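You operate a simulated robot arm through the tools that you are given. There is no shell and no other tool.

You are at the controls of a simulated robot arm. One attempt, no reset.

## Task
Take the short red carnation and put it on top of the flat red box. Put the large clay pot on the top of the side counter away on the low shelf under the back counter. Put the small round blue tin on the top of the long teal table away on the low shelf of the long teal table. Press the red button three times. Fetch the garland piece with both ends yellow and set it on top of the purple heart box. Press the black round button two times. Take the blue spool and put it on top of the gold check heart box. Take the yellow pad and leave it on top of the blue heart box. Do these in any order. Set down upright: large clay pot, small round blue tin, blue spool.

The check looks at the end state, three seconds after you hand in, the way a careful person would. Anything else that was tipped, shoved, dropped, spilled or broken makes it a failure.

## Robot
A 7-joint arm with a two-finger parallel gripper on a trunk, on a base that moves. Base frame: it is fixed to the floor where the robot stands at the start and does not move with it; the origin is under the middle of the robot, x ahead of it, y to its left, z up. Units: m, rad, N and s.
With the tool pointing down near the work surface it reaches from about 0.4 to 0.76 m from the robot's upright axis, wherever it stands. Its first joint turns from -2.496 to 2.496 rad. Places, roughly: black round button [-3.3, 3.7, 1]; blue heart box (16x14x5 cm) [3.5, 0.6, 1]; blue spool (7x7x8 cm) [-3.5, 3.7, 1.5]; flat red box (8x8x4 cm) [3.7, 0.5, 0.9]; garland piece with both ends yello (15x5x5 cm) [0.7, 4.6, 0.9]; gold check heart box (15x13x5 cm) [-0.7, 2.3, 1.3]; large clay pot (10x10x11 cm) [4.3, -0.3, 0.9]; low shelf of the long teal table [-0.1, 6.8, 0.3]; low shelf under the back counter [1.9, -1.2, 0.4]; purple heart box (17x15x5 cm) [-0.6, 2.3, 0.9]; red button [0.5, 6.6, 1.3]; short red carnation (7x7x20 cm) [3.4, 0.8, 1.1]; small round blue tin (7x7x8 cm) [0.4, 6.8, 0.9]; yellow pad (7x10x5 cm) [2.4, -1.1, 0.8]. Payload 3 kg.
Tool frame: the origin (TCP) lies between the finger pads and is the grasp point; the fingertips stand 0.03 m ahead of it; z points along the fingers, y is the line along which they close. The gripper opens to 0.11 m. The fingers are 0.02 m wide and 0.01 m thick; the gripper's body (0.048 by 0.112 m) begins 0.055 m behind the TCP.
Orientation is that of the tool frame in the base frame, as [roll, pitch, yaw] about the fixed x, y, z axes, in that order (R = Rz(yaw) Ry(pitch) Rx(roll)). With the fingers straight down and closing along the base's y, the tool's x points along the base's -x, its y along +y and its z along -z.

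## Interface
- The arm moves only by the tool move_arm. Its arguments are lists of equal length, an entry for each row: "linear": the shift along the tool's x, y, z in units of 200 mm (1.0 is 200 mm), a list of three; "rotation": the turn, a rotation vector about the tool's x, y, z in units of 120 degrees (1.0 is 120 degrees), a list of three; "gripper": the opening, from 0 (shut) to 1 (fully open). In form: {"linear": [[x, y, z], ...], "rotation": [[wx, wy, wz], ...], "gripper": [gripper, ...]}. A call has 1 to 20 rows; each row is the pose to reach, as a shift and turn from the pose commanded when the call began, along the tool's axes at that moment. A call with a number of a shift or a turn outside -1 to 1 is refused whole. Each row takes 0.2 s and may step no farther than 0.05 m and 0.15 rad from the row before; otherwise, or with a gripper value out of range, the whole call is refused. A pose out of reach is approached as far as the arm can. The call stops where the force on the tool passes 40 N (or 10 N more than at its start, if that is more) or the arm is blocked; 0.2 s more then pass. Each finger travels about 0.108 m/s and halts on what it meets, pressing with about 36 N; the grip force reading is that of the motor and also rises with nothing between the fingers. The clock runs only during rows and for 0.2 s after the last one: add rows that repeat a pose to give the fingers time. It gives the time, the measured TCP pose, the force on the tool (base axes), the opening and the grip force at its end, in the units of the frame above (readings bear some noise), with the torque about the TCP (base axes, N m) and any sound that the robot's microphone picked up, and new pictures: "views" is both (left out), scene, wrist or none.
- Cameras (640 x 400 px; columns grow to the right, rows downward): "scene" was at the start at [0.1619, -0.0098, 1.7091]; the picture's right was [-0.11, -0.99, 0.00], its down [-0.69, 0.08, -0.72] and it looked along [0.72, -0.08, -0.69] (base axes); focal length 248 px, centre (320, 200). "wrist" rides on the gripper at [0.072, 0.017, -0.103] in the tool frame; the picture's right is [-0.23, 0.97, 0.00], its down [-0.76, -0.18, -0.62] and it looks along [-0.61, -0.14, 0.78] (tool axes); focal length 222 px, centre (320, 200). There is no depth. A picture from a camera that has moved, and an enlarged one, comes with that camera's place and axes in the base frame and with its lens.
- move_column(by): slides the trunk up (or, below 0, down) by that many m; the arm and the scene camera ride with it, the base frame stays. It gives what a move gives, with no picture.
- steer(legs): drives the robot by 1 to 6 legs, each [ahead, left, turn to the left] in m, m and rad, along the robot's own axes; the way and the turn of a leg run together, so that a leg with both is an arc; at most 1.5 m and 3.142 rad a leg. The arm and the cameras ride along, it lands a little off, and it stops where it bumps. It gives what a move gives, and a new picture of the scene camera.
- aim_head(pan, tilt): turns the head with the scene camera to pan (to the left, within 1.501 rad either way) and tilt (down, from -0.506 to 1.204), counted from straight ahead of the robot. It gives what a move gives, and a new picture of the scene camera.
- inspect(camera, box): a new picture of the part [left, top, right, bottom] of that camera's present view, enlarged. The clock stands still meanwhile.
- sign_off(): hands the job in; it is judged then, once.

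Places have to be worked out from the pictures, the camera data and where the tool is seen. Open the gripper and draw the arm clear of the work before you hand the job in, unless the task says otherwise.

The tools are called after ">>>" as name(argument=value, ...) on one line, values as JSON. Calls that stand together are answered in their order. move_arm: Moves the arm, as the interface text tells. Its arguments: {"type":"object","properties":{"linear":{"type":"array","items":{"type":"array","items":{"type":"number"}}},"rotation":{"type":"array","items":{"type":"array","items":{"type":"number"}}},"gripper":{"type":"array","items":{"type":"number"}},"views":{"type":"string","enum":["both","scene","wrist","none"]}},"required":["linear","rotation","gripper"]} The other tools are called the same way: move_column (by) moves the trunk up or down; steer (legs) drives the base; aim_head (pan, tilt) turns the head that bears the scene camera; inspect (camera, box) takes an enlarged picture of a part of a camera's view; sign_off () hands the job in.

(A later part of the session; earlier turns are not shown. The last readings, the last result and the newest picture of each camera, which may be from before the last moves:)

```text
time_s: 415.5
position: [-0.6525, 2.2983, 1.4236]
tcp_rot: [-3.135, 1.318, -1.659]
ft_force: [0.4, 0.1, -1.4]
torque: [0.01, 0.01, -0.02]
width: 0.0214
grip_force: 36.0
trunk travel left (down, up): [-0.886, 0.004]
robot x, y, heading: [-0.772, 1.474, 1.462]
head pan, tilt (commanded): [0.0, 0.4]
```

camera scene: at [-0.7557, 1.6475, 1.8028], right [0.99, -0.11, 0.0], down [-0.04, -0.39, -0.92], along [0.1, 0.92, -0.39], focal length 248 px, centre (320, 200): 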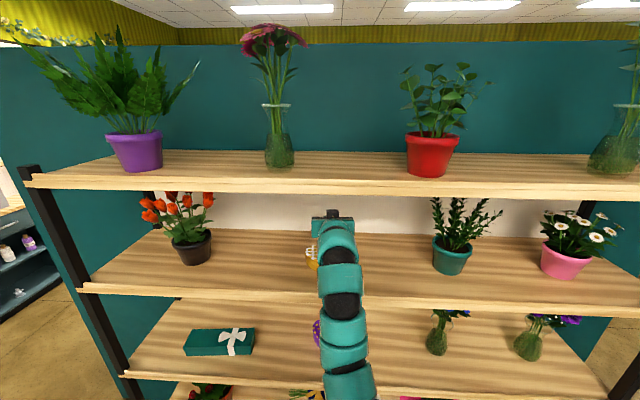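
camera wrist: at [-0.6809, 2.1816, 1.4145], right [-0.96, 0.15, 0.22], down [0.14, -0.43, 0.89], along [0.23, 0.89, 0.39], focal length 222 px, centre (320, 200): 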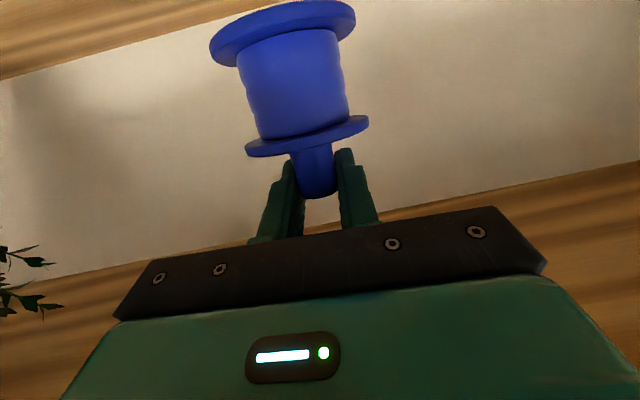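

No contact yet at 1.424; I continue with 4 mm steps.

>>> move_arm(linear=[[0.0194, 0, 0.005]], rotation=[[0, 0, 0]], gripper=[0], views="none")

>>> move_arm(linear=[[0.0194, 0, 0.005]], rotation=[[0, 0, 0]], gripper=[0], views="wrist")

```text
time_s: 415.9
position: [-0.6534, 2.2977, 1.4188]
tcp_rot: [-3.134, 1.319, -1.661]
ft_force: [0.0, -0.3, 0.9]
torque: [0.11, 0.04, -0.04]
width: 0.0213
grip_force: 36.0
trunk travel left (down, up): [-0.886, 0.004]
robot x, y, heading: [-0.7728, 1.4767, 1.465]
head pan, tilt (commanded): [0.0, 0.4]
```

```text
time_s: 416.3
position: [-0.653, 2.2966, 1.4194]
tcp_rot: [-3.136, 1.325, -1.661]
ft_force: [-0.6, 4.9, 17.1]
torque: [-0.13, 0.2, 0.02]
width: 0.0213
grip_force: 36.4
trunk travel left (down, up): [-0.886, 0.004]
robot x, y, heading: [-0.7735, 1.4744, 1.459]
head pan, tilt (commanded): [0.0, 0.4]
camera wrist: at [-0.6818, 2.1816, 1.3747], right [-0.96, 0.15, 0.22], down [0.14, -0.43, 0.89], along [0.23, 0.89, 0.4], focal length 222 px, centre (320, 200)
```

wrist: 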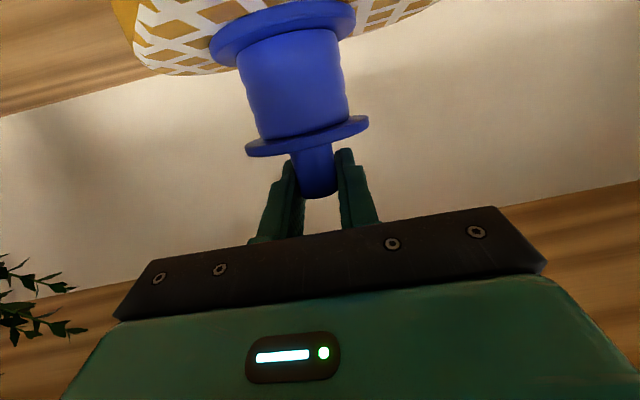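

Firm contact (17 N) at TCP z≈1.419: the spool stands on the heart. I relax the pressure, then open.

>>> move_arm(linear=[[-0.016, 0, -0.0042], [-0.016, 0, -0.0042]], rotation=[[0, 0, 0], [0, 0, 0]], gripper=[0, 0], views="none")

```text
time_s: 416.9
position: [-0.6528, 2.297, 1.4195]
tcp_rot: [-3.135, 1.316, -1.658]
ft_force: [0.0, -2.2, 7.0]
torque: [0.09, 0.09, 0.04]
width: 0.0212
grip_force: 36.1
trunk travel left (down, up): [-0.886, 0.004]
robot x, y, heading: [-0.7782, 1.4762, 1.465]
head pan, tilt (commanded): [0.0, 0.4]
```

>>> move_arm(linear=[[-0.008, 0, -0.002], [-0.008, 0, -0.002], [-0.008, 0, -0.002], [-0.008, 0, -0.002], [-0.008, 0, -0.002]], rotation=[[0, 0, 0], [0, 0, 0], [0, 0, 0], [0, 0, 0], [0, 0, 0]], gripper=[0, 0.22, 0.28, 0.36, 0.45], views="wrist")

```text
time_s: 418.1
position: [-0.653, 2.2978, 1.4211]
tcp_rot: [-3.135, 1.317, -1.66]
ft_force: [-0.2, -1.4, 0.2]
torque: [0.01, 0.01, -0.05]
width: 0.0496
grip_force: 0.1
trunk travel left (down, up): [-0.886, 0.004]
robot x, y, heading: [-0.7743, 1.4729, 1.459]
head pan, tilt (commanded): [0.0, 0.4]
camera wrist: at [-0.6815, 2.1826, 1.3766], right [-0.96, 0.15, 0.22], down [0.14, -0.43, 0.89], along [0.23, 0.89, 0.39], focal length 222 px, centre (320, 200)
```

wrist: 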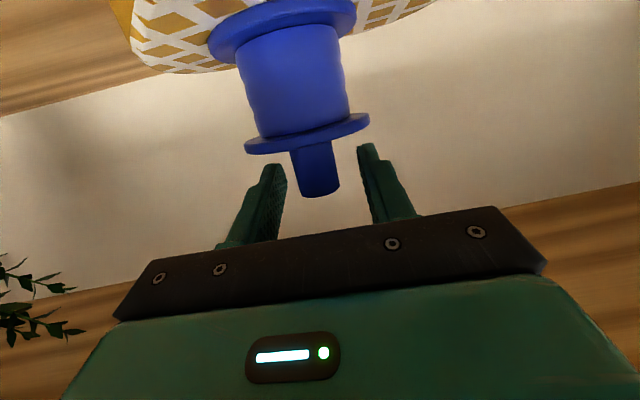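

The spool stands on the heart box. I raise 1 cm and withdraw straight back.

>>> move_arm(linear=[[-0.058, 0, -0.015], [-0.01, 0, -0.19], [0.038, 0, -0.37], [0.086, 0, -0.55], [0.132, 0, -0.74]], rotation=[[0, 0, 0], [0, 0, 0], [0, 0, 0], [0, 0, 0], [0, 0, 0]], gripper=[0.45, 0.45, 0.45, 0.45, 0.45], views="none")

>>> steer(legs=[[-0.4, 0.0, 0.0]])

>>> inspect(camera="scene", box=[200, 120, 440, 300])

```text
time_s: 419.3
position: [-0.6661, 2.1471, 1.435]
tcp_rot: [-3.134, 1.317, -1.657]
ft_force: [-0.7, 0.1, 0.1]
torque: [-0.02, 0.02, 0.0]
width: 0.0498
grip_force: 0.1
trunk travel left (down, up): [-0.886, 0.004]
robot x, y, heading: [-0.7723, 1.476, 1.46]
head pan, tilt (commanded): [0.0, 0.4]
```

```text
time_s: 421.9
position: [-0.7153, 1.7432, 1.434]
tcp_rot: [-3.134, 1.318, -1.65]
ft_force: [-0.1, -0.4, -0.2]
torque: [-0.01, 0.01, -0.02]
width: 0.0495
grip_force: 0.2
trunk travel left (down, up): [-0.886, 0.004]
robot x, y, heading: [-0.8178, 1.0685, 1.47]
head pan, tilt (commanded): [0.0, 0.4]
camera scene: at [-0.7998, 1.239, 1.803], right [1.0, -0.1, 0.0], down [-0.04, -0.39, -0.92], along [0.09, 0.92, -0.39], focal length 248 px, centre (320, 200)
```

scene: 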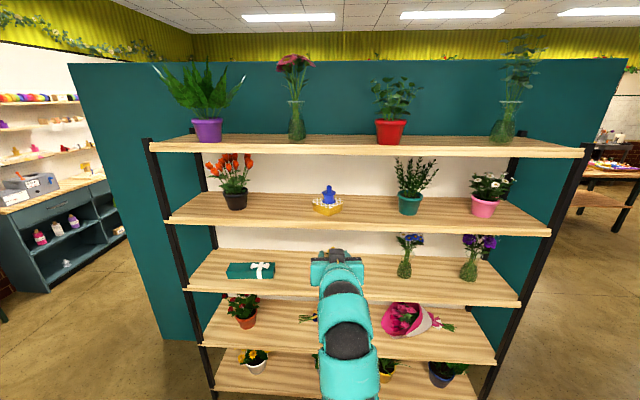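

```text
2.22 times, centred on (320, 210) of scene
camera zoom: at [-0.7998, 1.239, 1.803], right [1.0, -0.1, 0.0], down [-0.04, -0.39, -0.92], along [0.09, 0.92, -0.39], focal length 552 px, centre (320, 178)
```

zoom: 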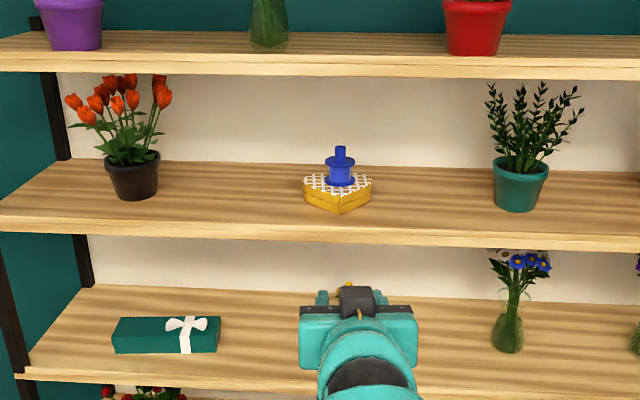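

The spool stands upright on the gold heart. Next, the red button and blue tin at the back wall: I slide right along the shelf front and then go up through the gap.

>>> steer(legs=[[0.03, -0.76, 0], [0.03, -0.76, 0]])

```text
time_s: 429.8
position: [0.8148, 1.6669, 1.4348]
tcp_rot: [-3.138, 1.317, -1.632]
ft_force: [0.2, 0.1, -0.2]
torque: [0.02, -0.04, 0.02]
width: 0.0496
grip_force: 0.1
trunk travel left (down, up): [-0.886, 0.004]
robot x, y, heading: [0.7273, 0.9931, 1.488]
head pan, tilt (commanded): [0.0, 0.4]
camera scene: at [0.7392, 1.1628, 1.8029], right [1.0, -0.08, 0.0], down [-0.03, -0.39, -0.92], along [0.07, 0.92, -0.39], focal length 248 px, centre (320, 200)
```

scene: 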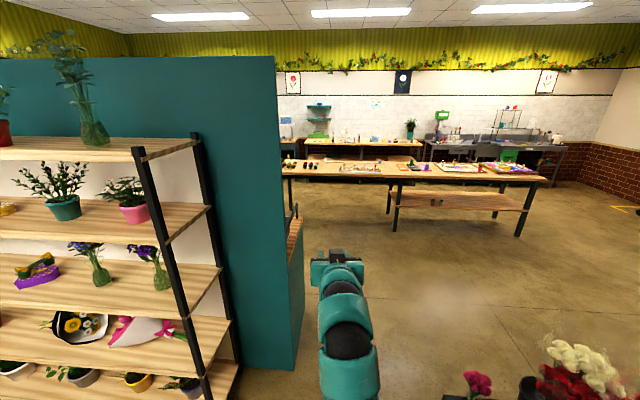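

I go up through the gap in three legs.

>>> steer(legs=[[0.61, -0.043, 0], [0.722, -0.241, 0], [1.05, -0.043, 0]])

```text
time_s: 441.9
position: [1.3106, 4.0219, 1.4324]
tcp_rot: [-3.133, 1.317, -1.631]
ft_force: [-0.9, -0.2, 0.7]
torque: [0.0, -0.02, 0.0]
width: 0.0496
grip_force: 0.0
trunk travel left (down, up): [-0.886, 0.004]
robot x, y, heading: [1.2208, 3.3445, 1.492]
head pan, tilt (commanded): [0.0, 0.4]
camera scene: at [1.236, 3.5156, 1.8028], right [1.0, -0.08, 0.0], down [-0.03, -0.39, -0.92], along [0.07, 0.92, -0.39], focal length 248 px, centre (320, 200)
```

scene: 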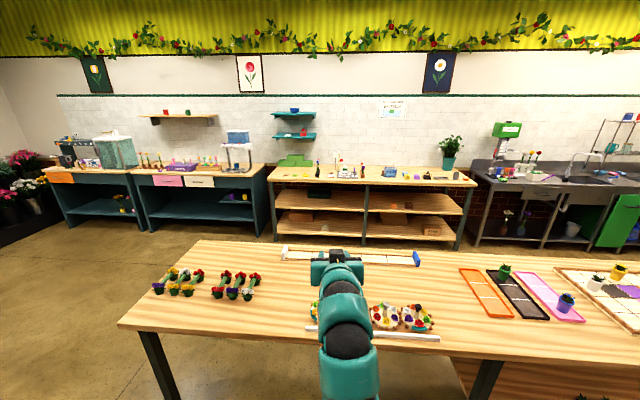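

I go around the garland table's left end: up into the aisle, left, then north.

>>> steer(legs=[[0.389, 0.151, 0], [-0.056, 1.35, 0], [1.3, 0.1, 0]])

>>> aim_head(pan=0.0, tilt=0.45)

```text
time_s: 457.2
position: [-0.1279, 5.8244, 1.4328]
tcp_rot: [-3.134, 1.315, -1.634]
ft_force: [0.6, 0.5, 0.4]
torque: [-0.05, 0.0, -0.01]
width: 0.0495
grip_force: 0.1
trunk travel left (down, up): [-0.886, 0.004]
robot x, y, heading: [-0.2209, 5.1523, 1.485]
head pan, tilt (commanded): [0.0, 0.4]
camera scene: at [-0.2043, 5.3204, 1.8028], right [1.0, -0.08, 0.0], down [-0.03, -0.39, -0.92], along [0.08, 0.92, -0.39], focal length 248 px, centre (320, 200)
```

scene: 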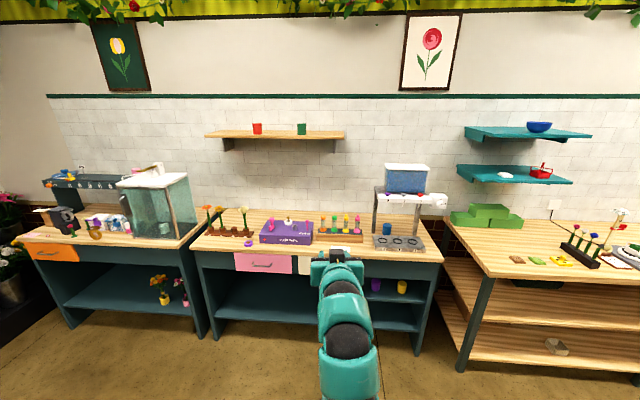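

```text
time_s: 457.8
position: [-0.127, 5.8247, 1.4329]
tcp_rot: [-3.134, 1.314, -1.633]
ft_force: [-0.5, 0.7, -0.2]
torque: [0.01, 0.01, 0.0]
width: 0.0494
grip_force: 0.1
trunk travel left (down, up): [-0.886, 0.004]
robot x, y, heading: [-0.2175, 5.1492, 1.481]
head pan, tilt (commanded): [0.0, 0.45]
camera scene: at [-0.2043, 5.3194, 1.7982], right [1.0, -0.08, 0.0], down [-0.04, -0.43, -0.9], along [0.07, 0.9, -0.44], focal length 248 px, centre (320, 200)
```

scene: 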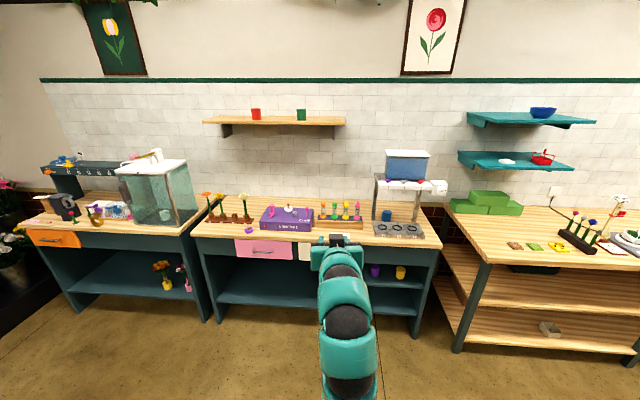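

The teal table with the dispenser stand is in view. I zoom in on the stand (red button, blue tin) and on the low shelf.

>>> inspect(camera="scene", box=[350, 140, 460, 250])

>>> inspect(camera="scene", box=[190, 190, 450, 350])

```text
3.64 times, centred on (405, 195) of scene
camera zoom: at [-0.2043, 5.3194, 1.7982], right [1.0, -0.08, 0.0], down [-0.04, -0.43, -0.9], along [0.07, 0.9, -0.44], focal length 903 px, centre (11, 218)
```

zoom: 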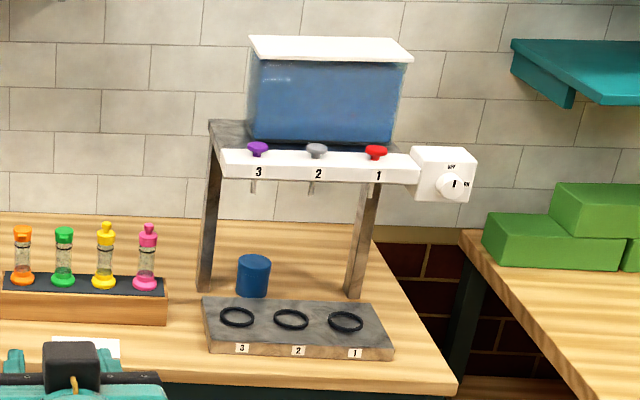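

```text
2.46 times, centred on (320, 270) of scene
camera zoom: at [-0.2043, 5.3194, 1.7982], right [1.0, -0.08, 0.0], down [-0.04, -0.43, -0.9], along [0.07, 0.9, -0.44], focal length 612 px, centre (320, 28)
```

zoom: 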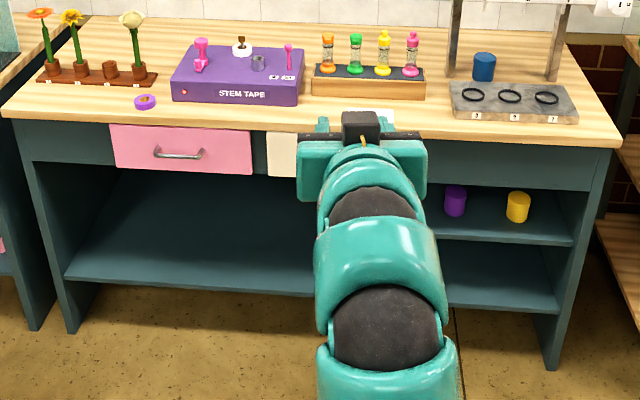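

The red button is a mushroom head on the dispenser's front bar (≈(0.49,6.6,1.27)); the blue tin stands behind the ringed platform at ≈(0.42,6.85). I drive closer in front of the dispenser.

>>> steer(legs=[[0.5, -0.52, 0]])

>>> inspect(camera="scene", box=[240, 100, 460, 270])

```text
time_s: 461.8
position: [0.4311, 6.2974, 1.4339]
tcp_rot: [-3.135, 1.316, -1.641]
ft_force: [-0.4, 0.1, 0.2]
torque: [0.0, 0.01, -0.01]
width: 0.0495
grip_force: 0.2
trunk travel left (down, up): [-0.886, 0.004]
robot x, y, heading: [0.3384, 5.6181, 1.483]
head pan, tilt (commanded): [0.0, 0.45]
camera scene: at [0.3514, 5.7921, 1.7982], right [1.0, -0.09, 0.0], down [-0.04, -0.43, -0.9], along [0.08, 0.9, -0.44], focal length 248 px, centre (320, 200)
```

scene: 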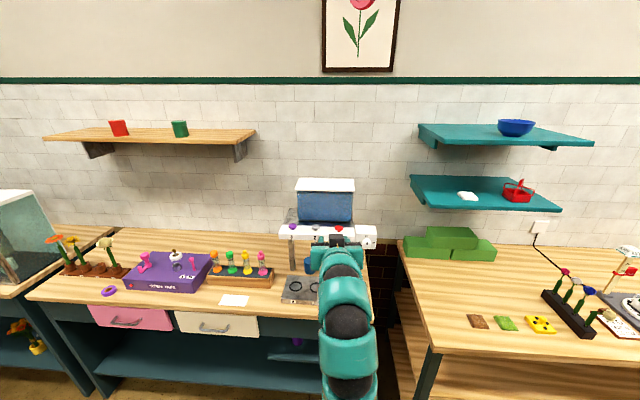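

```text
2.35 times, centred on (350, 185) of scene
camera zoom: at [0.3514, 5.7921, 1.7982], right [1.0, -0.09, 0.0], down [-0.04, -0.43, -0.9], along [0.08, 0.9, -0.44], focal length 585 px, centre (249, 235)
```

zoom: 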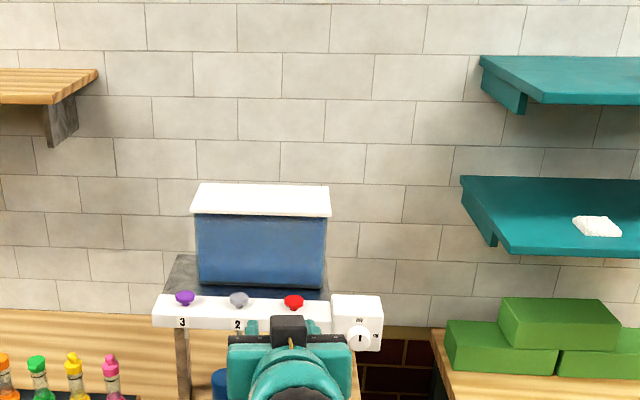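

Red button triangulated at (0.4985,6.61,1.272); it is an upright mushroom head, so I'll press it downward. I close the gripper and steepen the hand to 45°.

>>> move_arm(linear=[[0, 0, 0], [0, 0, 0], [0, 0, 0], [0, 0, 0]], rotation=[[0, 0.063, 0], [0, 0.126, 0], [0, 0.19, 0], [0, 0.253, 0]], gripper=[0.2, 0.1, 0, 0], views="wrist")

>>> inspect(camera="wrist", box=[160, 0, 480, 200])

```text
time_s: 462.8
position: [0.4298, 6.2961, 1.4345]
tcp_rot: [-3.136, 0.787, -1.64]
ft_force: [0.6, -0.3, -1.4]
torque: [0.01, 0.0, 0.02]
width: 0.0
grip_force: 36.4
trunk travel left (down, up): [-0.886, 0.004]
robot x, y, heading: [0.335, 5.6216, 1.487]
head pan, tilt (commanded): [0.0, 0.45]
camera wrist: at [0.4032, 6.1747, 1.4555], right [-0.96, 0.23, 0.16], down [0.18, 0.08, 0.98], along [0.21, 0.97, -0.12], focal length 222 px, centre (320, 200)
```

wrist: 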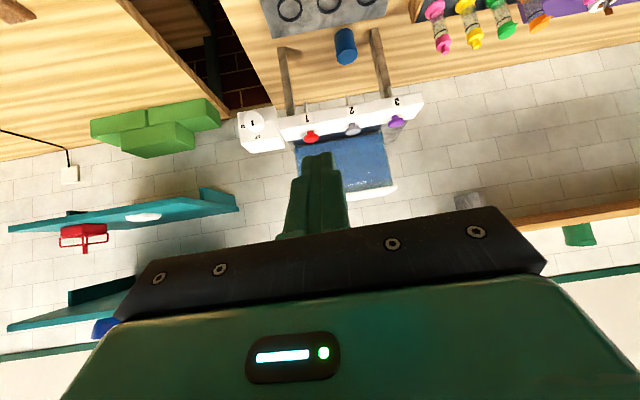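

```text
2.00 times, centred on (320, 100) of wrist
camera zoom: at [0.4032, 6.1747, 1.4555], right [-0.96, 0.23, 0.16], down [0.18, 0.08, 0.98], along [0.21, 0.97, -0.12], focal length 444 px, centre (320, 400)
```

zoom: 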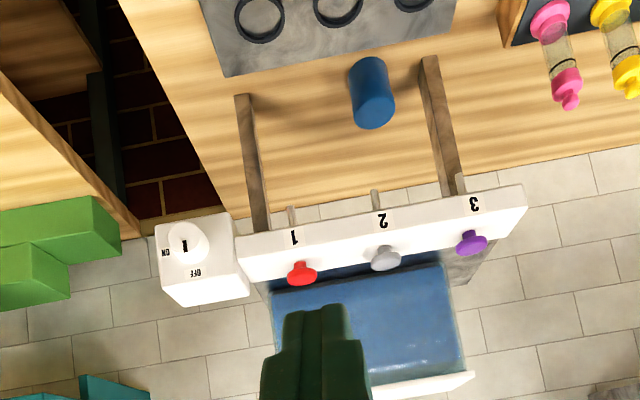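

The wrist camera sees the red button at (0.495,6.61,1.266) and the tin more precisely at about (0.39,6.77,0.955). I drive 0.2 m closer, then bring the closed fingertips above the red button.

>>> steer(legs=[[0.2, 0.0, 0.0]])

>>> inspect(camera="wrist", box=[160, 0, 480, 200])

```text
time_s: 464.4
position: [0.4469, 6.4944, 1.4319]
tcp_rot: [-3.139, 0.786, -1.644]
ft_force: [0.2, 0.6, -0.5]
torque: [0.0, 0.02, -0.02]
width: 0.0
grip_force: 36.2
trunk travel left (down, up): [-0.886, 0.004]
robot x, y, heading: [0.3597, 5.82, 1.483]
head pan, tilt (commanded): [0.0, 0.45]
camera scene: at [0.3685, 5.9904, 1.7981], right [1.0, -0.09, 0.0], down [-0.04, -0.43, -0.9], along [0.08, 0.9, -0.44], focal length 248 px, centre (320, 200)
```

scene: 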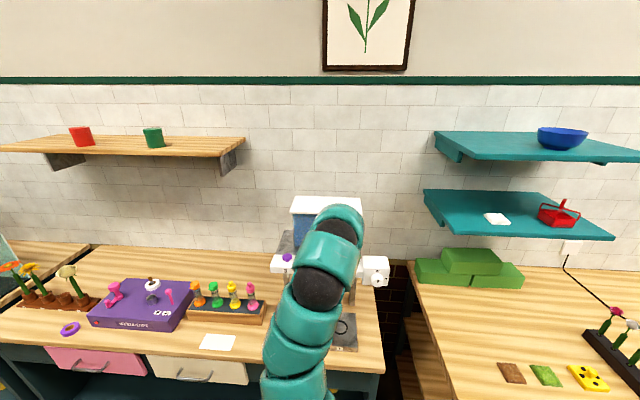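

```text
2.00 times, centred on (320, 100) of wrist
camera zoom: at [0.4208, 6.3734, 1.4544], right [-0.96, 0.23, 0.16], down [0.18, 0.08, 0.98], along [0.21, 0.97, -0.12], focal length 444 px, centre (320, 400)
```

zoom: 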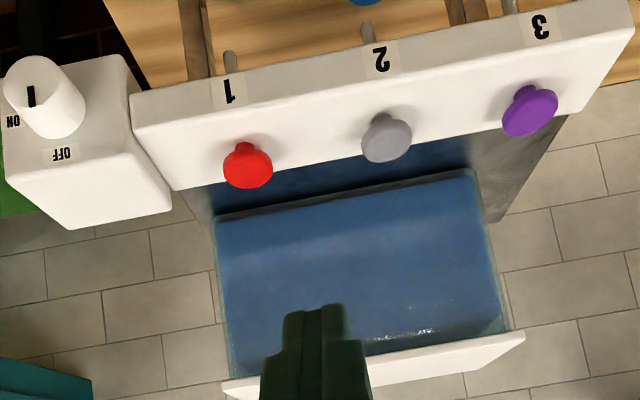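

The button head is at about (0.497,6.62,1.267). I move the fingertips to ~3.5 cm above it.

>>> move_arm(linear=[[-0.015, -0.1, 0.16], [-0.03, -0.202, 0.34], [-0.045, -0.202, 0.55], [-0.059, -0.202, 0.746]], rotation=[[0, 0, 0], [0, 0, 0], [0, 0, 0], [0, 0, 0]], gripper=[0, 0, 0, 0], views="both")

>>> inspect(camera="wrist", box=[160, 40, 480, 240])

```text
time_s: 465.4
position: [0.4978, 6.6032, 1.3342]
tcp_rot: [3.141, 0.786, -1.646]
ft_force: [0.3, 0.0, -0.4]
torque: [-0.05, -0.01, 0.0]
width: 0.0
grip_force: 36.2
trunk travel left (down, up): [-0.886, 0.004]
robot x, y, heading: [0.3522, 5.8183, 1.48]
head pan, tilt (commanded): [0.0, 0.45]
camera scene: at [0.3694, 5.9906, 1.798], right [1.0, -0.09, 0.0], down [-0.04, -0.43, -0.9], along [0.08, 0.9, -0.44], focal length 248 px, centre (320, 200)
camera wrist: at [0.4711, 6.4823, 1.3549], right [-0.96, 0.23, 0.16], down [0.18, 0.08, 0.98], along [0.22, 0.97, -0.12], focal length 222 px, centre (320, 200)
```

scene: 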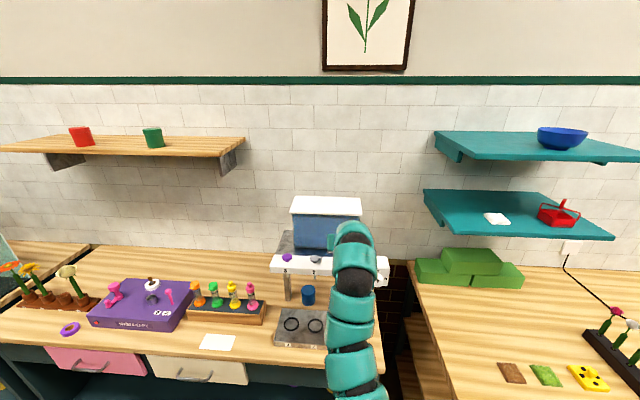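
wrist: 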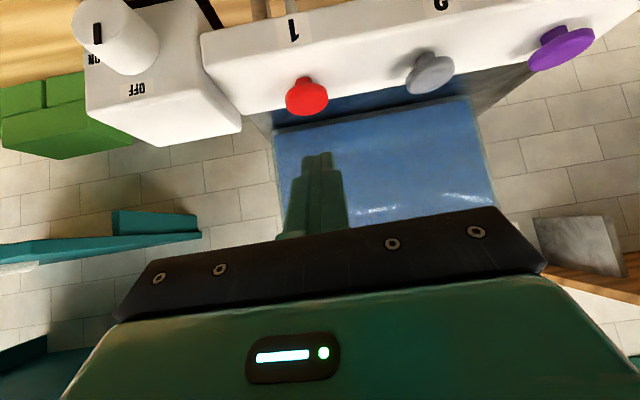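

```text
2.00 times, centred on (320, 140) of wrist
camera zoom: at [0.4711, 6.4823, 1.3549], right [-0.96, 0.23, 0.16], down [0.18, 0.08, 0.98], along [0.22, 0.97, -0.12], focal length 444 px, centre (320, 320)
```

zoom: 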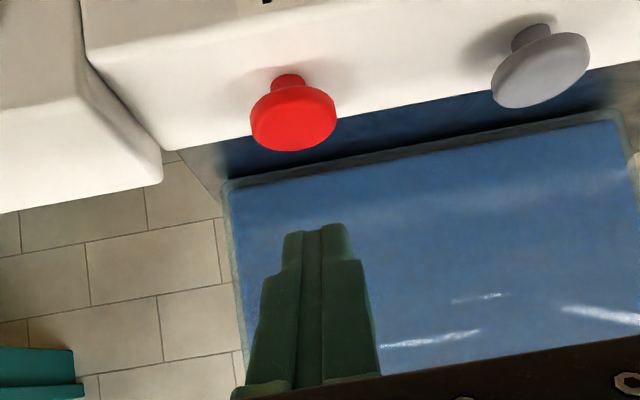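

The fingertips are exactly above the red head (needs ~3.6 cm down). I descend 2.5 cm, then press gently.

>>> move_arm(linear=[[0.044, 0, 0.044], [0.0884, 0, 0.0884]], rotation=[[0, 0, 0], [0, 0, 0]], gripper=[0, 0], views="none")

>>> inspect(camera="wrist", box=[160, 40, 480, 240])

```text
time_s: 466.0
position: [0.4977, 6.604, 1.3121]
tcp_rot: [-3.14, 0.788, -1.645]
ft_force: [-0.1, -0.3, -0.3]
torque: [0.01, 0.0, -0.04]
width: 0.0
grip_force: 36.7
trunk travel left (down, up): [-0.886, 0.004]
robot x, y, heading: [0.354, 5.8158, 1.478]
head pan, tilt (commanded): [0.0, 0.45]
```

```text
2.00 times, centred on (320, 140) of wrist
camera zoom: at [0.4708, 6.4819, 1.332], right [-0.96, 0.23, 0.16], down [0.18, 0.08, 0.98], along [0.22, 0.97, -0.12], focal length 444 px, centre (320, 320)
```

zoom: 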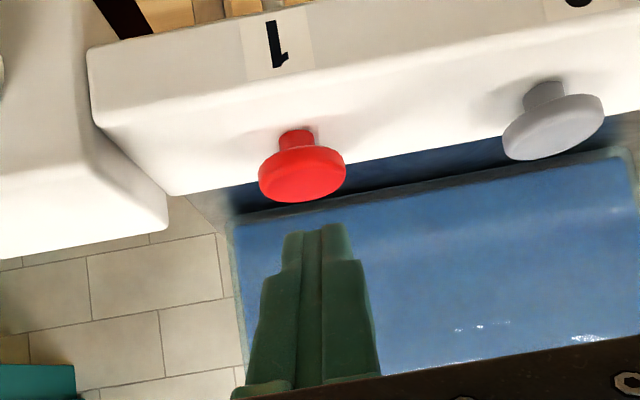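

Close above the head now. First press: 2 cm down.

>>> move_arm(linear=[[0.035, 0, 0.035], [0.06, 0, 0.06]], rotation=[[0, 0, 0], [0, 0, 0]], gripper=[0, 0], views="none")

```text
time_s: 466.6
position: [0.4954, 6.605, 1.2926]
tcp_rot: [-3.138, 0.785, -1.643]
ft_force: [-0.7, 0.3, 0.8]
torque: [0.0, -0.01, 0.01]
width: 0.0003
grip_force: 36.2
trunk travel left (down, up): [-0.886, 0.004]
robot x, y, heading: [0.3487, 5.818, 1.485]
head pan, tilt (commanded): [0.0, 0.45]
```

No click yet; I check the view and go 5 mm further.

>>> move_arm(linear=[[0.0177, 0, 0.0177]], rotation=[[0, 0, 0]], gripper=[0], views="none")

>>> inspect(camera="wrist", box=[160, 40, 480, 240])

```text
time_s: 467.0
position: [0.4964, 6.6039, 1.288]
tcp_rot: [-3.141, 0.788, -1.643]
ft_force: [-0.9, 0.4, 0.4]
torque: [0.03, 0.01, -0.03]
width: 0.0
grip_force: 36.0
trunk travel left (down, up): [-0.886, 0.004]
robot x, y, heading: [0.3529, 5.8165, 1.484]
head pan, tilt (commanded): [0.0, 0.45]
```

```text
2.00 times, centred on (320, 140) of wrist
camera zoom: at [0.4697, 6.4825, 1.3102], right [-0.96, 0.23, 0.16], down [0.18, 0.08, 0.98], along [0.21, 0.97, -0.12], focal length 444 px, centre (320, 320)
```

zoom: 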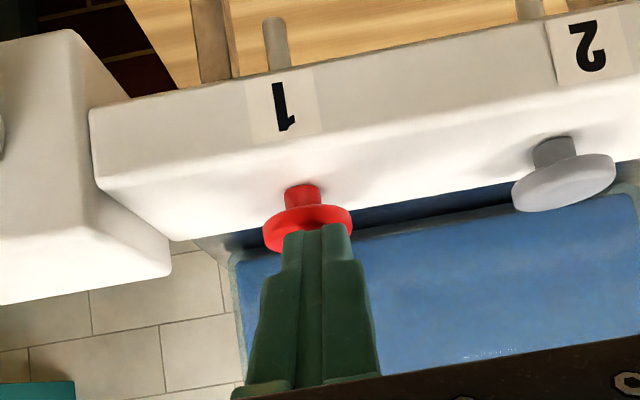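

The tip covers the head but no force yet. I continue in 4 mm steps.

>>> move_arm(linear=[[0.0142, 0, 0.0142]], rotation=[[0, 0, 0]], gripper=[0], views="none")

>>> inspect(camera="wrist", box=[220, 80, 420, 200])

```text
time_s: 467.4
position: [0.4965, 6.6044, 1.2852]
tcp_rot: [-3.14, 0.788, -1.645]
ft_force: [-0.3, 0.0, 0.0]
torque: [0.01, -0.04, -0.02]
width: 0.0
grip_force: 35.7
trunk travel left (down, up): [-0.886, 0.004]
robot x, y, heading: [0.3527, 5.8193, 1.479]
head pan, tilt (commanded): [0.0, 0.45]
```

```text
3.20 times, centred on (320, 140) of wrist
camera zoom: at [0.4698, 6.4829, 1.3065], right [-0.96, 0.23, 0.16], down [0.18, 0.08, 0.98], along [0.22, 0.97, -0.12], focal length 711 px, centre (320, 392)
```

zoom: 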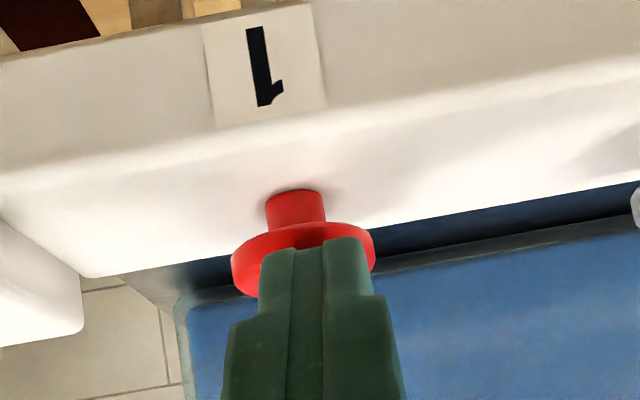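

Right over the head; I press on.

>>> move_arm(linear=[[0.0177, 0, 0.0177]], rotation=[[0, 0, 0]], gripper=[0], views="none")

```text
time_s: 467.8
position: [0.4963, 6.6049, 1.2806]
tcp_rot: [-3.137, 0.787, -1.643]
ft_force: [1.2, 0.3, 1.1]
torque: [0.03, -0.03, -0.01]
width: 0.0
grip_force: 36.0
trunk travel left (down, up): [-0.886, 0.004]
robot x, y, heading: [0.3483, 5.8146, 1.481]
head pan, tilt (commanded): [0.0, 0.45]
```

>>> move_arm(linear=[[0.0142, 0, 0.0142]], rotation=[[0, 0, 0]], gripper=[0], views="none")

>>> inspect(camera="wrist", box=[220, 80, 420, 200])

```text
time_s: 468.2
position: [0.4959, 6.6032, 1.2761]
tcp_rot: [-3.14, 0.786, -1.642]
ft_force: [-1.1, -0.5, 1.9]
torque: [0.01, 0.0, 0.04]
width: 0.0001
grip_force: 35.7
trunk travel left (down, up): [-0.886, 0.004]
robot x, y, heading: [0.3524, 5.819, 1.483]
head pan, tilt (commanded): [0.0, 0.45]
```

```text
3.20 times, centred on (320, 140) of wrist
camera zoom: at [0.4698, 6.4824, 1.2981], right [-0.96, 0.23, 0.16], down [0.18, 0.08, 0.98], along [0.21, 0.97, -0.12], focal length 711 px, centre (320, 392)
```

zoom: 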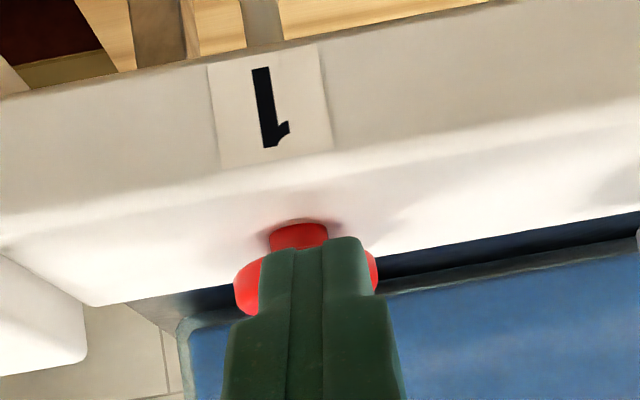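

Force is rising slightly (spring). I continue pressing.

>>> move_arm(linear=[[0.0142, 0, 0.0142]], rotation=[[0, 0, 0]], gripper=[0], views="none")

>>> move_arm(linear=[[0.0142, 0, 0.0142]], rotation=[[0, 0, 0]], gripper=[0], views="none")

```text
time_s: 468.6
position: [0.4955, 6.6039, 1.2731]
tcp_rot: [-3.138, 0.788, -1.642]
ft_force: [-1.5, -0.1, 3.2]
torque: [0.05, -0.01, 0.04]
width: 0.0
grip_force: 35.7
trunk travel left (down, up): [-0.886, 0.004]
robot x, y, heading: [0.3531, 5.8145, 1.483]
head pan, tilt (commanded): [0.0, 0.45]
heard: click
```

```text
time_s: 469.0
position: [0.4977, 6.6037, 1.2709]
tcp_rot: [-3.136, 0.792, -1.644]
ft_force: [-3.4, -2.3, 11.7]
torque: [0.18, -0.01, 0.07]
width: 0.0
grip_force: 35.9
trunk travel left (down, up): [-0.886, 0.004]
robot x, y, heading: [0.3527, 5.8225, 1.487]
head pan, tilt (commanded): [0.0, 0.45]
```

Click — first press done. I raise 2.5 cm to let the button return.

>>> move_arm(linear=[[-0.05, 0, -0.05], [-0.09, 0, -0.09], [-0.09, 0, -0.09]], rotation=[[0, 0, 0], [0, 0, 0], [0, 0, 0]], gripper=[0, 0, 0], views="none")

>>> inspect(camera="wrist", box=[220, 80, 420, 200])

```text
time_s: 469.8
position: [0.4976, 6.6035, 1.2942]
tcp_rot: [-3.14, 0.784, -1.645]
ft_force: [-0.2, 0.2, 0.0]
torque: [-0.01, 0.01, -0.01]
width: 0.0
grip_force: 35.6
trunk travel left (down, up): [-0.886, 0.004]
robot x, y, heading: [0.3557, 5.8217, 1.483]
head pan, tilt (commanded): [0.0, 0.45]
```

```text
3.20 times, centred on (320, 140) of wrist
camera zoom: at [0.4703, 6.4821, 1.3158], right [-0.96, 0.23, 0.16], down [0.18, 0.08, 0.98], along [0.22, 0.97, -0.12], focal length 711 px, centre (320, 392)
```

zoom: 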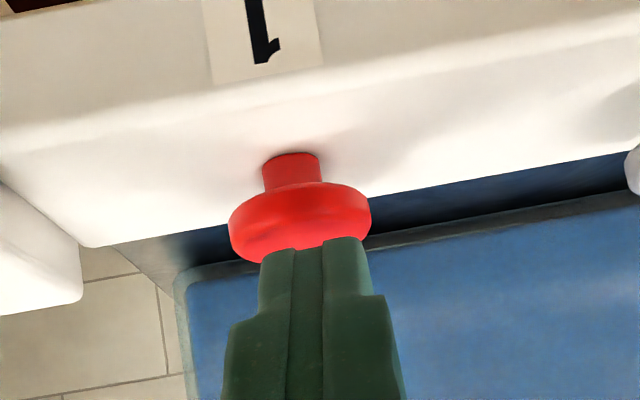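

Released. Second press: down ~2.3 cm.

>>> move_arm(linear=[[0.03, 0, 0.03], [0.06, 0, 0.06], [0.083, 0, 0.083]], rotation=[[0, 0, 0], [0, 0, 0], [0, 0, 0]], gripper=[0, 0, 0], views="none")

```text
time_s: 470.6
position: [0.4964, 6.6042, 1.2738]
tcp_rot: [-3.14, 0.788, -1.644]
ft_force: [-0.8, -1.4, 2.3]
torque: [0.05, 0.01, -0.02]
width: 0.0002
grip_force: 36.2
trunk travel left (down, up): [-0.886, 0.004]
robot x, y, heading: [0.3542, 5.817, 1.481]
head pan, tilt (commanded): [0.0, 0.45]
heard: click
```

Second click. I raise again to release.

>>> move_arm(linear=[[-0.045, 0, -0.045], [-0.083, 0, -0.083], [-0.083, 0, -0.083]], rotation=[[0, 0, 0], [0, 0, 0], [0, 0, 0]], gripper=[0, 0, 0], views="none")

>>> inspect(camera="wrist", box=[220, 80, 420, 200])

```text
time_s: 471.4
position: [0.496, 6.6026, 1.2944]
tcp_rot: [-3.141, 0.787, -1.644]
ft_force: [0.1, -0.3, 0.5]
torque: [0.02, 0.03, 0.0]
width: 0.0002
grip_force: 35.7
trunk travel left (down, up): [-0.886, 0.004]
robot x, y, heading: [0.3553, 5.8213, 1.483]
head pan, tilt (commanded): [0.0, 0.45]
```

```text
3.20 times, centred on (320, 140) of wrist
camera zoom: at [0.4693, 6.4814, 1.3162], right [-0.96, 0.23, 0.16], down [0.18, 0.08, 0.98], along [0.21, 0.97, -0.12], focal length 711 px, centre (320, 392)
```

zoom: 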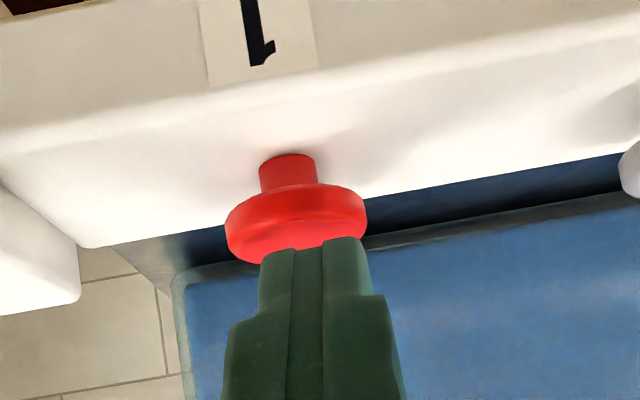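

Button is up again. Third press.

>>> move_arm(linear=[[0.03, 0, 0.03], [0.06, 0, 0.06], [0.083, 0, 0.083]], rotation=[[0, 0, 0], [0, 0, 0], [0, 0, 0]], gripper=[0, 0, 0], views="none")

```text
time_s: 472.2
position: [0.4959, 6.604, 1.2726]
tcp_rot: [-3.14, 0.789, -1.643]
ft_force: [0.5, 0.6, 5.6]
torque: [0.15, -0.02, 0.01]
width: 0.0
grip_force: 35.8
trunk travel left (down, up): [-0.886, 0.004]
robot x, y, heading: [0.3509, 5.819, 1.483]
head pan, tilt (commanded): [0.0, 0.45]
heard: click
```

Third click. I raise the hand well clear and check whether anything was dispensed below.

>>> move_arm(linear=[[-0.1, 0, -0.1], [-0.2, 0, -0.2], [-0.3, 0, -0.3], [-0.25, 0, -0.45]], rotation=[[0, 0, 0], [0, 0, 0], [0, 0, 0], [0, 0, 0]], gripper=[0, 0, 0, 0], views="none")

>>> steer(legs=[[-0.35, 0.0, 0.0]])

>>> inspect(camera="scene", box=[230, 160, 430, 310])

```text
time_s: 473.2
position: [0.4933, 6.5755, 1.3691]
tcp_rot: [-3.138, 0.787, -1.642]
ft_force: [-0.5, -0.1, -0.2]
torque: [-0.01, -0.02, 0.0]
width: 0.0001
grip_force: 35.9
trunk travel left (down, up): [-0.886, 0.004]
robot x, y, heading: [0.3533, 5.8177, 1.484]
head pan, tilt (commanded): [0.0, 0.45]
```

```text
time_s: 475.4
position: [0.4613, 6.2319, 1.3692]
tcp_rot: [-3.139, 0.786, -1.639]
ft_force: [-0.9, 0.5, -0.9]
torque: [-0.05, 0.0, -0.01]
width: 0.0001
grip_force: 35.9
trunk travel left (down, up): [-0.886, 0.004]
robot x, y, heading: [0.3248, 5.4735, 1.485]
head pan, tilt (commanded): [0.0, 0.45]
camera scene: at [0.3378, 5.6437, 1.7983], right [1.0, -0.08, 0.0], down [-0.04, -0.43, -0.9], along [0.07, 0.9, -0.43], focal length 248 px, centre (320, 200)
```

scene: 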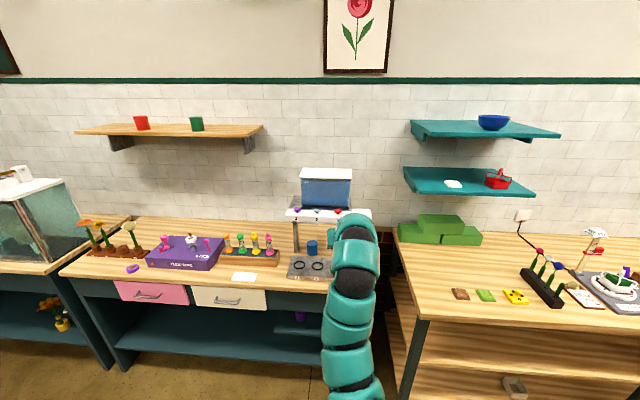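

```text
2.67 times, centred on (330, 235) of scene
camera zoom: at [0.3378, 5.6437, 1.7983], right [1.0, -0.08, 0.0], down [-0.04, -0.43, -0.9], along [0.07, 0.9, -0.43], focal length 662 px, centre (293, 107)
```

zoom: 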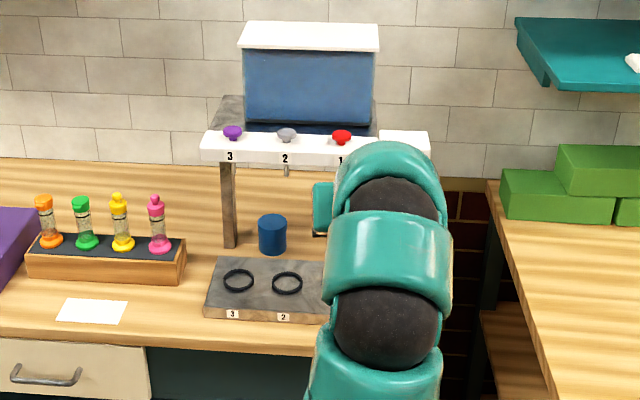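

Three presses done and the device looks unchanged. For the tin I want the wrist camera on top of the hand (it must reach over the ringed platform), so I test rolling the tool about its axis.

>>> move_arm(linear=[[0, 0, 0], [0, 0, 0], [0, 0, 0], [0, 0, 0], [0, 0, 0], [0, 0, 0], [0, 0, 0], [0, 0, 0], [0, 0, 0], [0, 0, 0], [0, 0, 0], [0, 0, 0], [0, 0, 0], [0, 0, 0], [0, 0, 0]], rotation=[[0, 0, 0.066], [0, 0, 0.132], [0, 0, 0.198], [0, 0, 0.264], [0, 0, 0.33], [0, 0, 0.396], [0, 0, 0.462], [0, 0, 0.528], [0, 0, 0.594], [0, 0, 0.66], [0, 0, 0.726], [0, 0, 0.792], [0, 0, 0.858], [0, 0, 0.924], [0, 0, 0.99]], gripper=[0, 0, 0, 0, 0, 0, 0, 0, 0, 0, 0, 0, 0, 0, 0], views="scene")

```text
time_s: 478.6
position: [0.4606, 6.2327, 1.3683]
tcp_rot: [2.422, -0.348, 2.699]
ft_force: [0.5, 0.1, 0.1]
torque: [-0.02, -0.01, 0.04]
width: 0.0
grip_force: 35.6
trunk travel left (down, up): [-0.886, 0.004]
robot x, y, heading: [0.3225, 5.4723, 1.485]
head pan, tilt (commanded): [0.0, 0.45]
camera scene: at [0.3379, 5.6446, 1.7982], right [1.0, -0.08, 0.0], down [-0.04, -0.43, -0.9], along [0.07, 0.9, -0.44], focal length 248 px, centre (320, 200)
```

scene: 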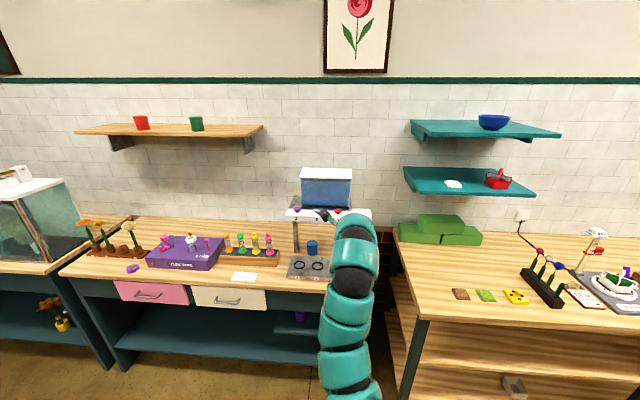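

The roll works. I complete it to 180°.

>>> move_arm(linear=[[0, 0, 0], [0, 0, 0], [0, 0, 0], [0, 0, 0], [0, 0, 0], [0, 0, 0], [0, 0, 0], [0, 0, 0]], rotation=[[0, 0, 0.064], [0, 0, 0.128], [0, 0, 0.192], [0, 0, 0.256], [0, 0, 0.32], [0, 0, 0.384], [0, 0, 0.448], [0, 0, 0.51]], gripper=[0, 0, 0, 0, 0, 0, 0, 0], views="both")

```text
time_s: 480.4
position: [0.461, 6.2324, 1.3673]
tcp_rot: [3.141, -0.787, 1.5]
ft_force: [-0.1, 0.0, 0.1]
torque: [-0.02, 0.0, -0.01]
width: 0.0003
grip_force: 35.5
trunk travel left (down, up): [-0.886, 0.004]
robot x, y, heading: [0.3228, 5.4729, 1.485]
head pan, tilt (commanded): [0.0, 0.45]
camera scene: at [0.3378, 5.6446, 1.7982], right [1.0, -0.08, 0.0], down [-0.04, -0.43, -0.9], along [0.07, 0.9, -0.44], focal length 248 px, centre (320, 200)
camera wrist: at [0.4753, 6.2106, 1.4922], right [0.96, -0.23, -0.16], down [-0.25, -0.96, -0.1], along [-0.13, 0.13, -0.98], focal length 222 px, centre (320, 200)
```

scene: 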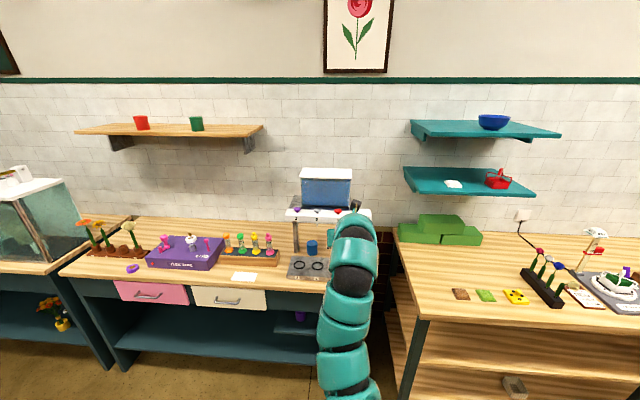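
wrist: 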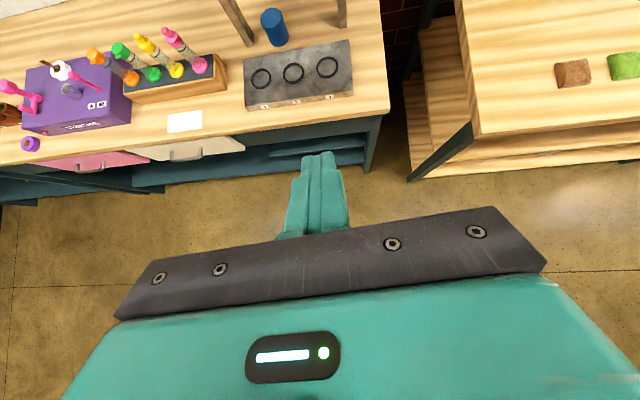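

Flipped successfully: the camera now sits above the hand. I flatten the tool to ~70°, open the gripper, and lower the trunk 0.35 m to tin height.

>>> move_arm(linear=[[0, 0, 0], [0, 0, 0], [0, 0, 0], [0, 0, 0]], rotation=[[0, 0.052, 0], [0, 0.104, 0], [0, 0.156, 0], [0, 0.208, 0]], gripper=[0.3, 0.6, 0.82, 0.82], views="none")

>>> move_column(by=-0.35)

>>> inspect(camera="wrist", box=[0, 0, 640, 400])

>>> inspect(camera="scene", box=[200, 140, 440, 320])

```text
time_s: 481.4
position: [0.4613, 6.2316, 1.3683]
tcp_rot: [3.137, -1.226, 1.505]
ft_force: [-0.4, -0.5, -0.2]
torque: [-0.01, -0.03, 0.0]
width: 0.09
grip_force: 0.1
trunk travel left (down, up): [-0.886, 0.004]
robot x, y, heading: [0.3241, 5.4724, 1.48]
head pan, tilt (commanded): [0.0, 0.45]
```

```text
time_s: 484.9
position: [0.4615, 6.2326, 1.0188]
tcp_rot: [3.135, -1.222, 1.508]
ft_force: [-0.9, -0.2, 0.3]
torque: [-0.02, -0.02, -0.01]
width: 0.0902
grip_force: 0.1
trunk travel left (down, up): [-0.536, 0.354]
robot x, y, heading: [0.3213, 5.4753, 1.487]
head pan, tilt (commanded): [0.0, 0.45]
```

```text
1.00 times, centred on (320, 200) of wrist (not enlarged: the box is as wide or as high as the picture)
camera zoom: at [0.4718, 6.1604, 1.122], right [0.97, -0.14, -0.21], down [-0.24, -0.83, -0.5], along [-0.1, 0.54, -0.84], focal length 222 px, centre (320, 200)
```

zoom: 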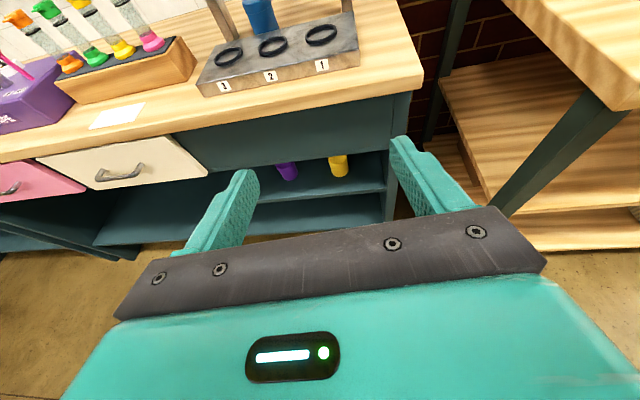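

```text
2.22 times, centred on (320, 230) of scene
camera zoom: at [0.3378, 5.6445, 1.4482], right [1.0, -0.08, 0.0], down [-0.04, -0.43, -0.9], along [0.07, 0.9, -0.44], focal length 552 px, centre (320, 133)
```

zoom: 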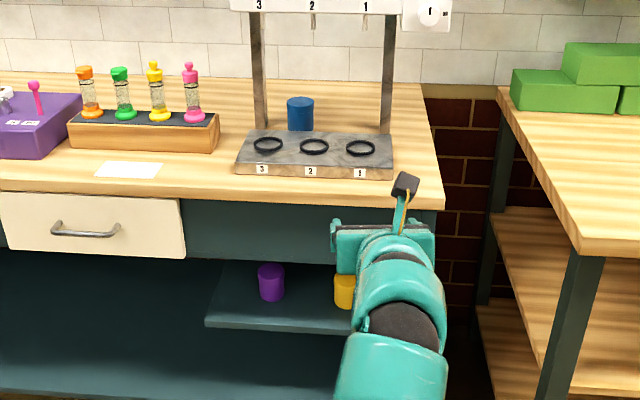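

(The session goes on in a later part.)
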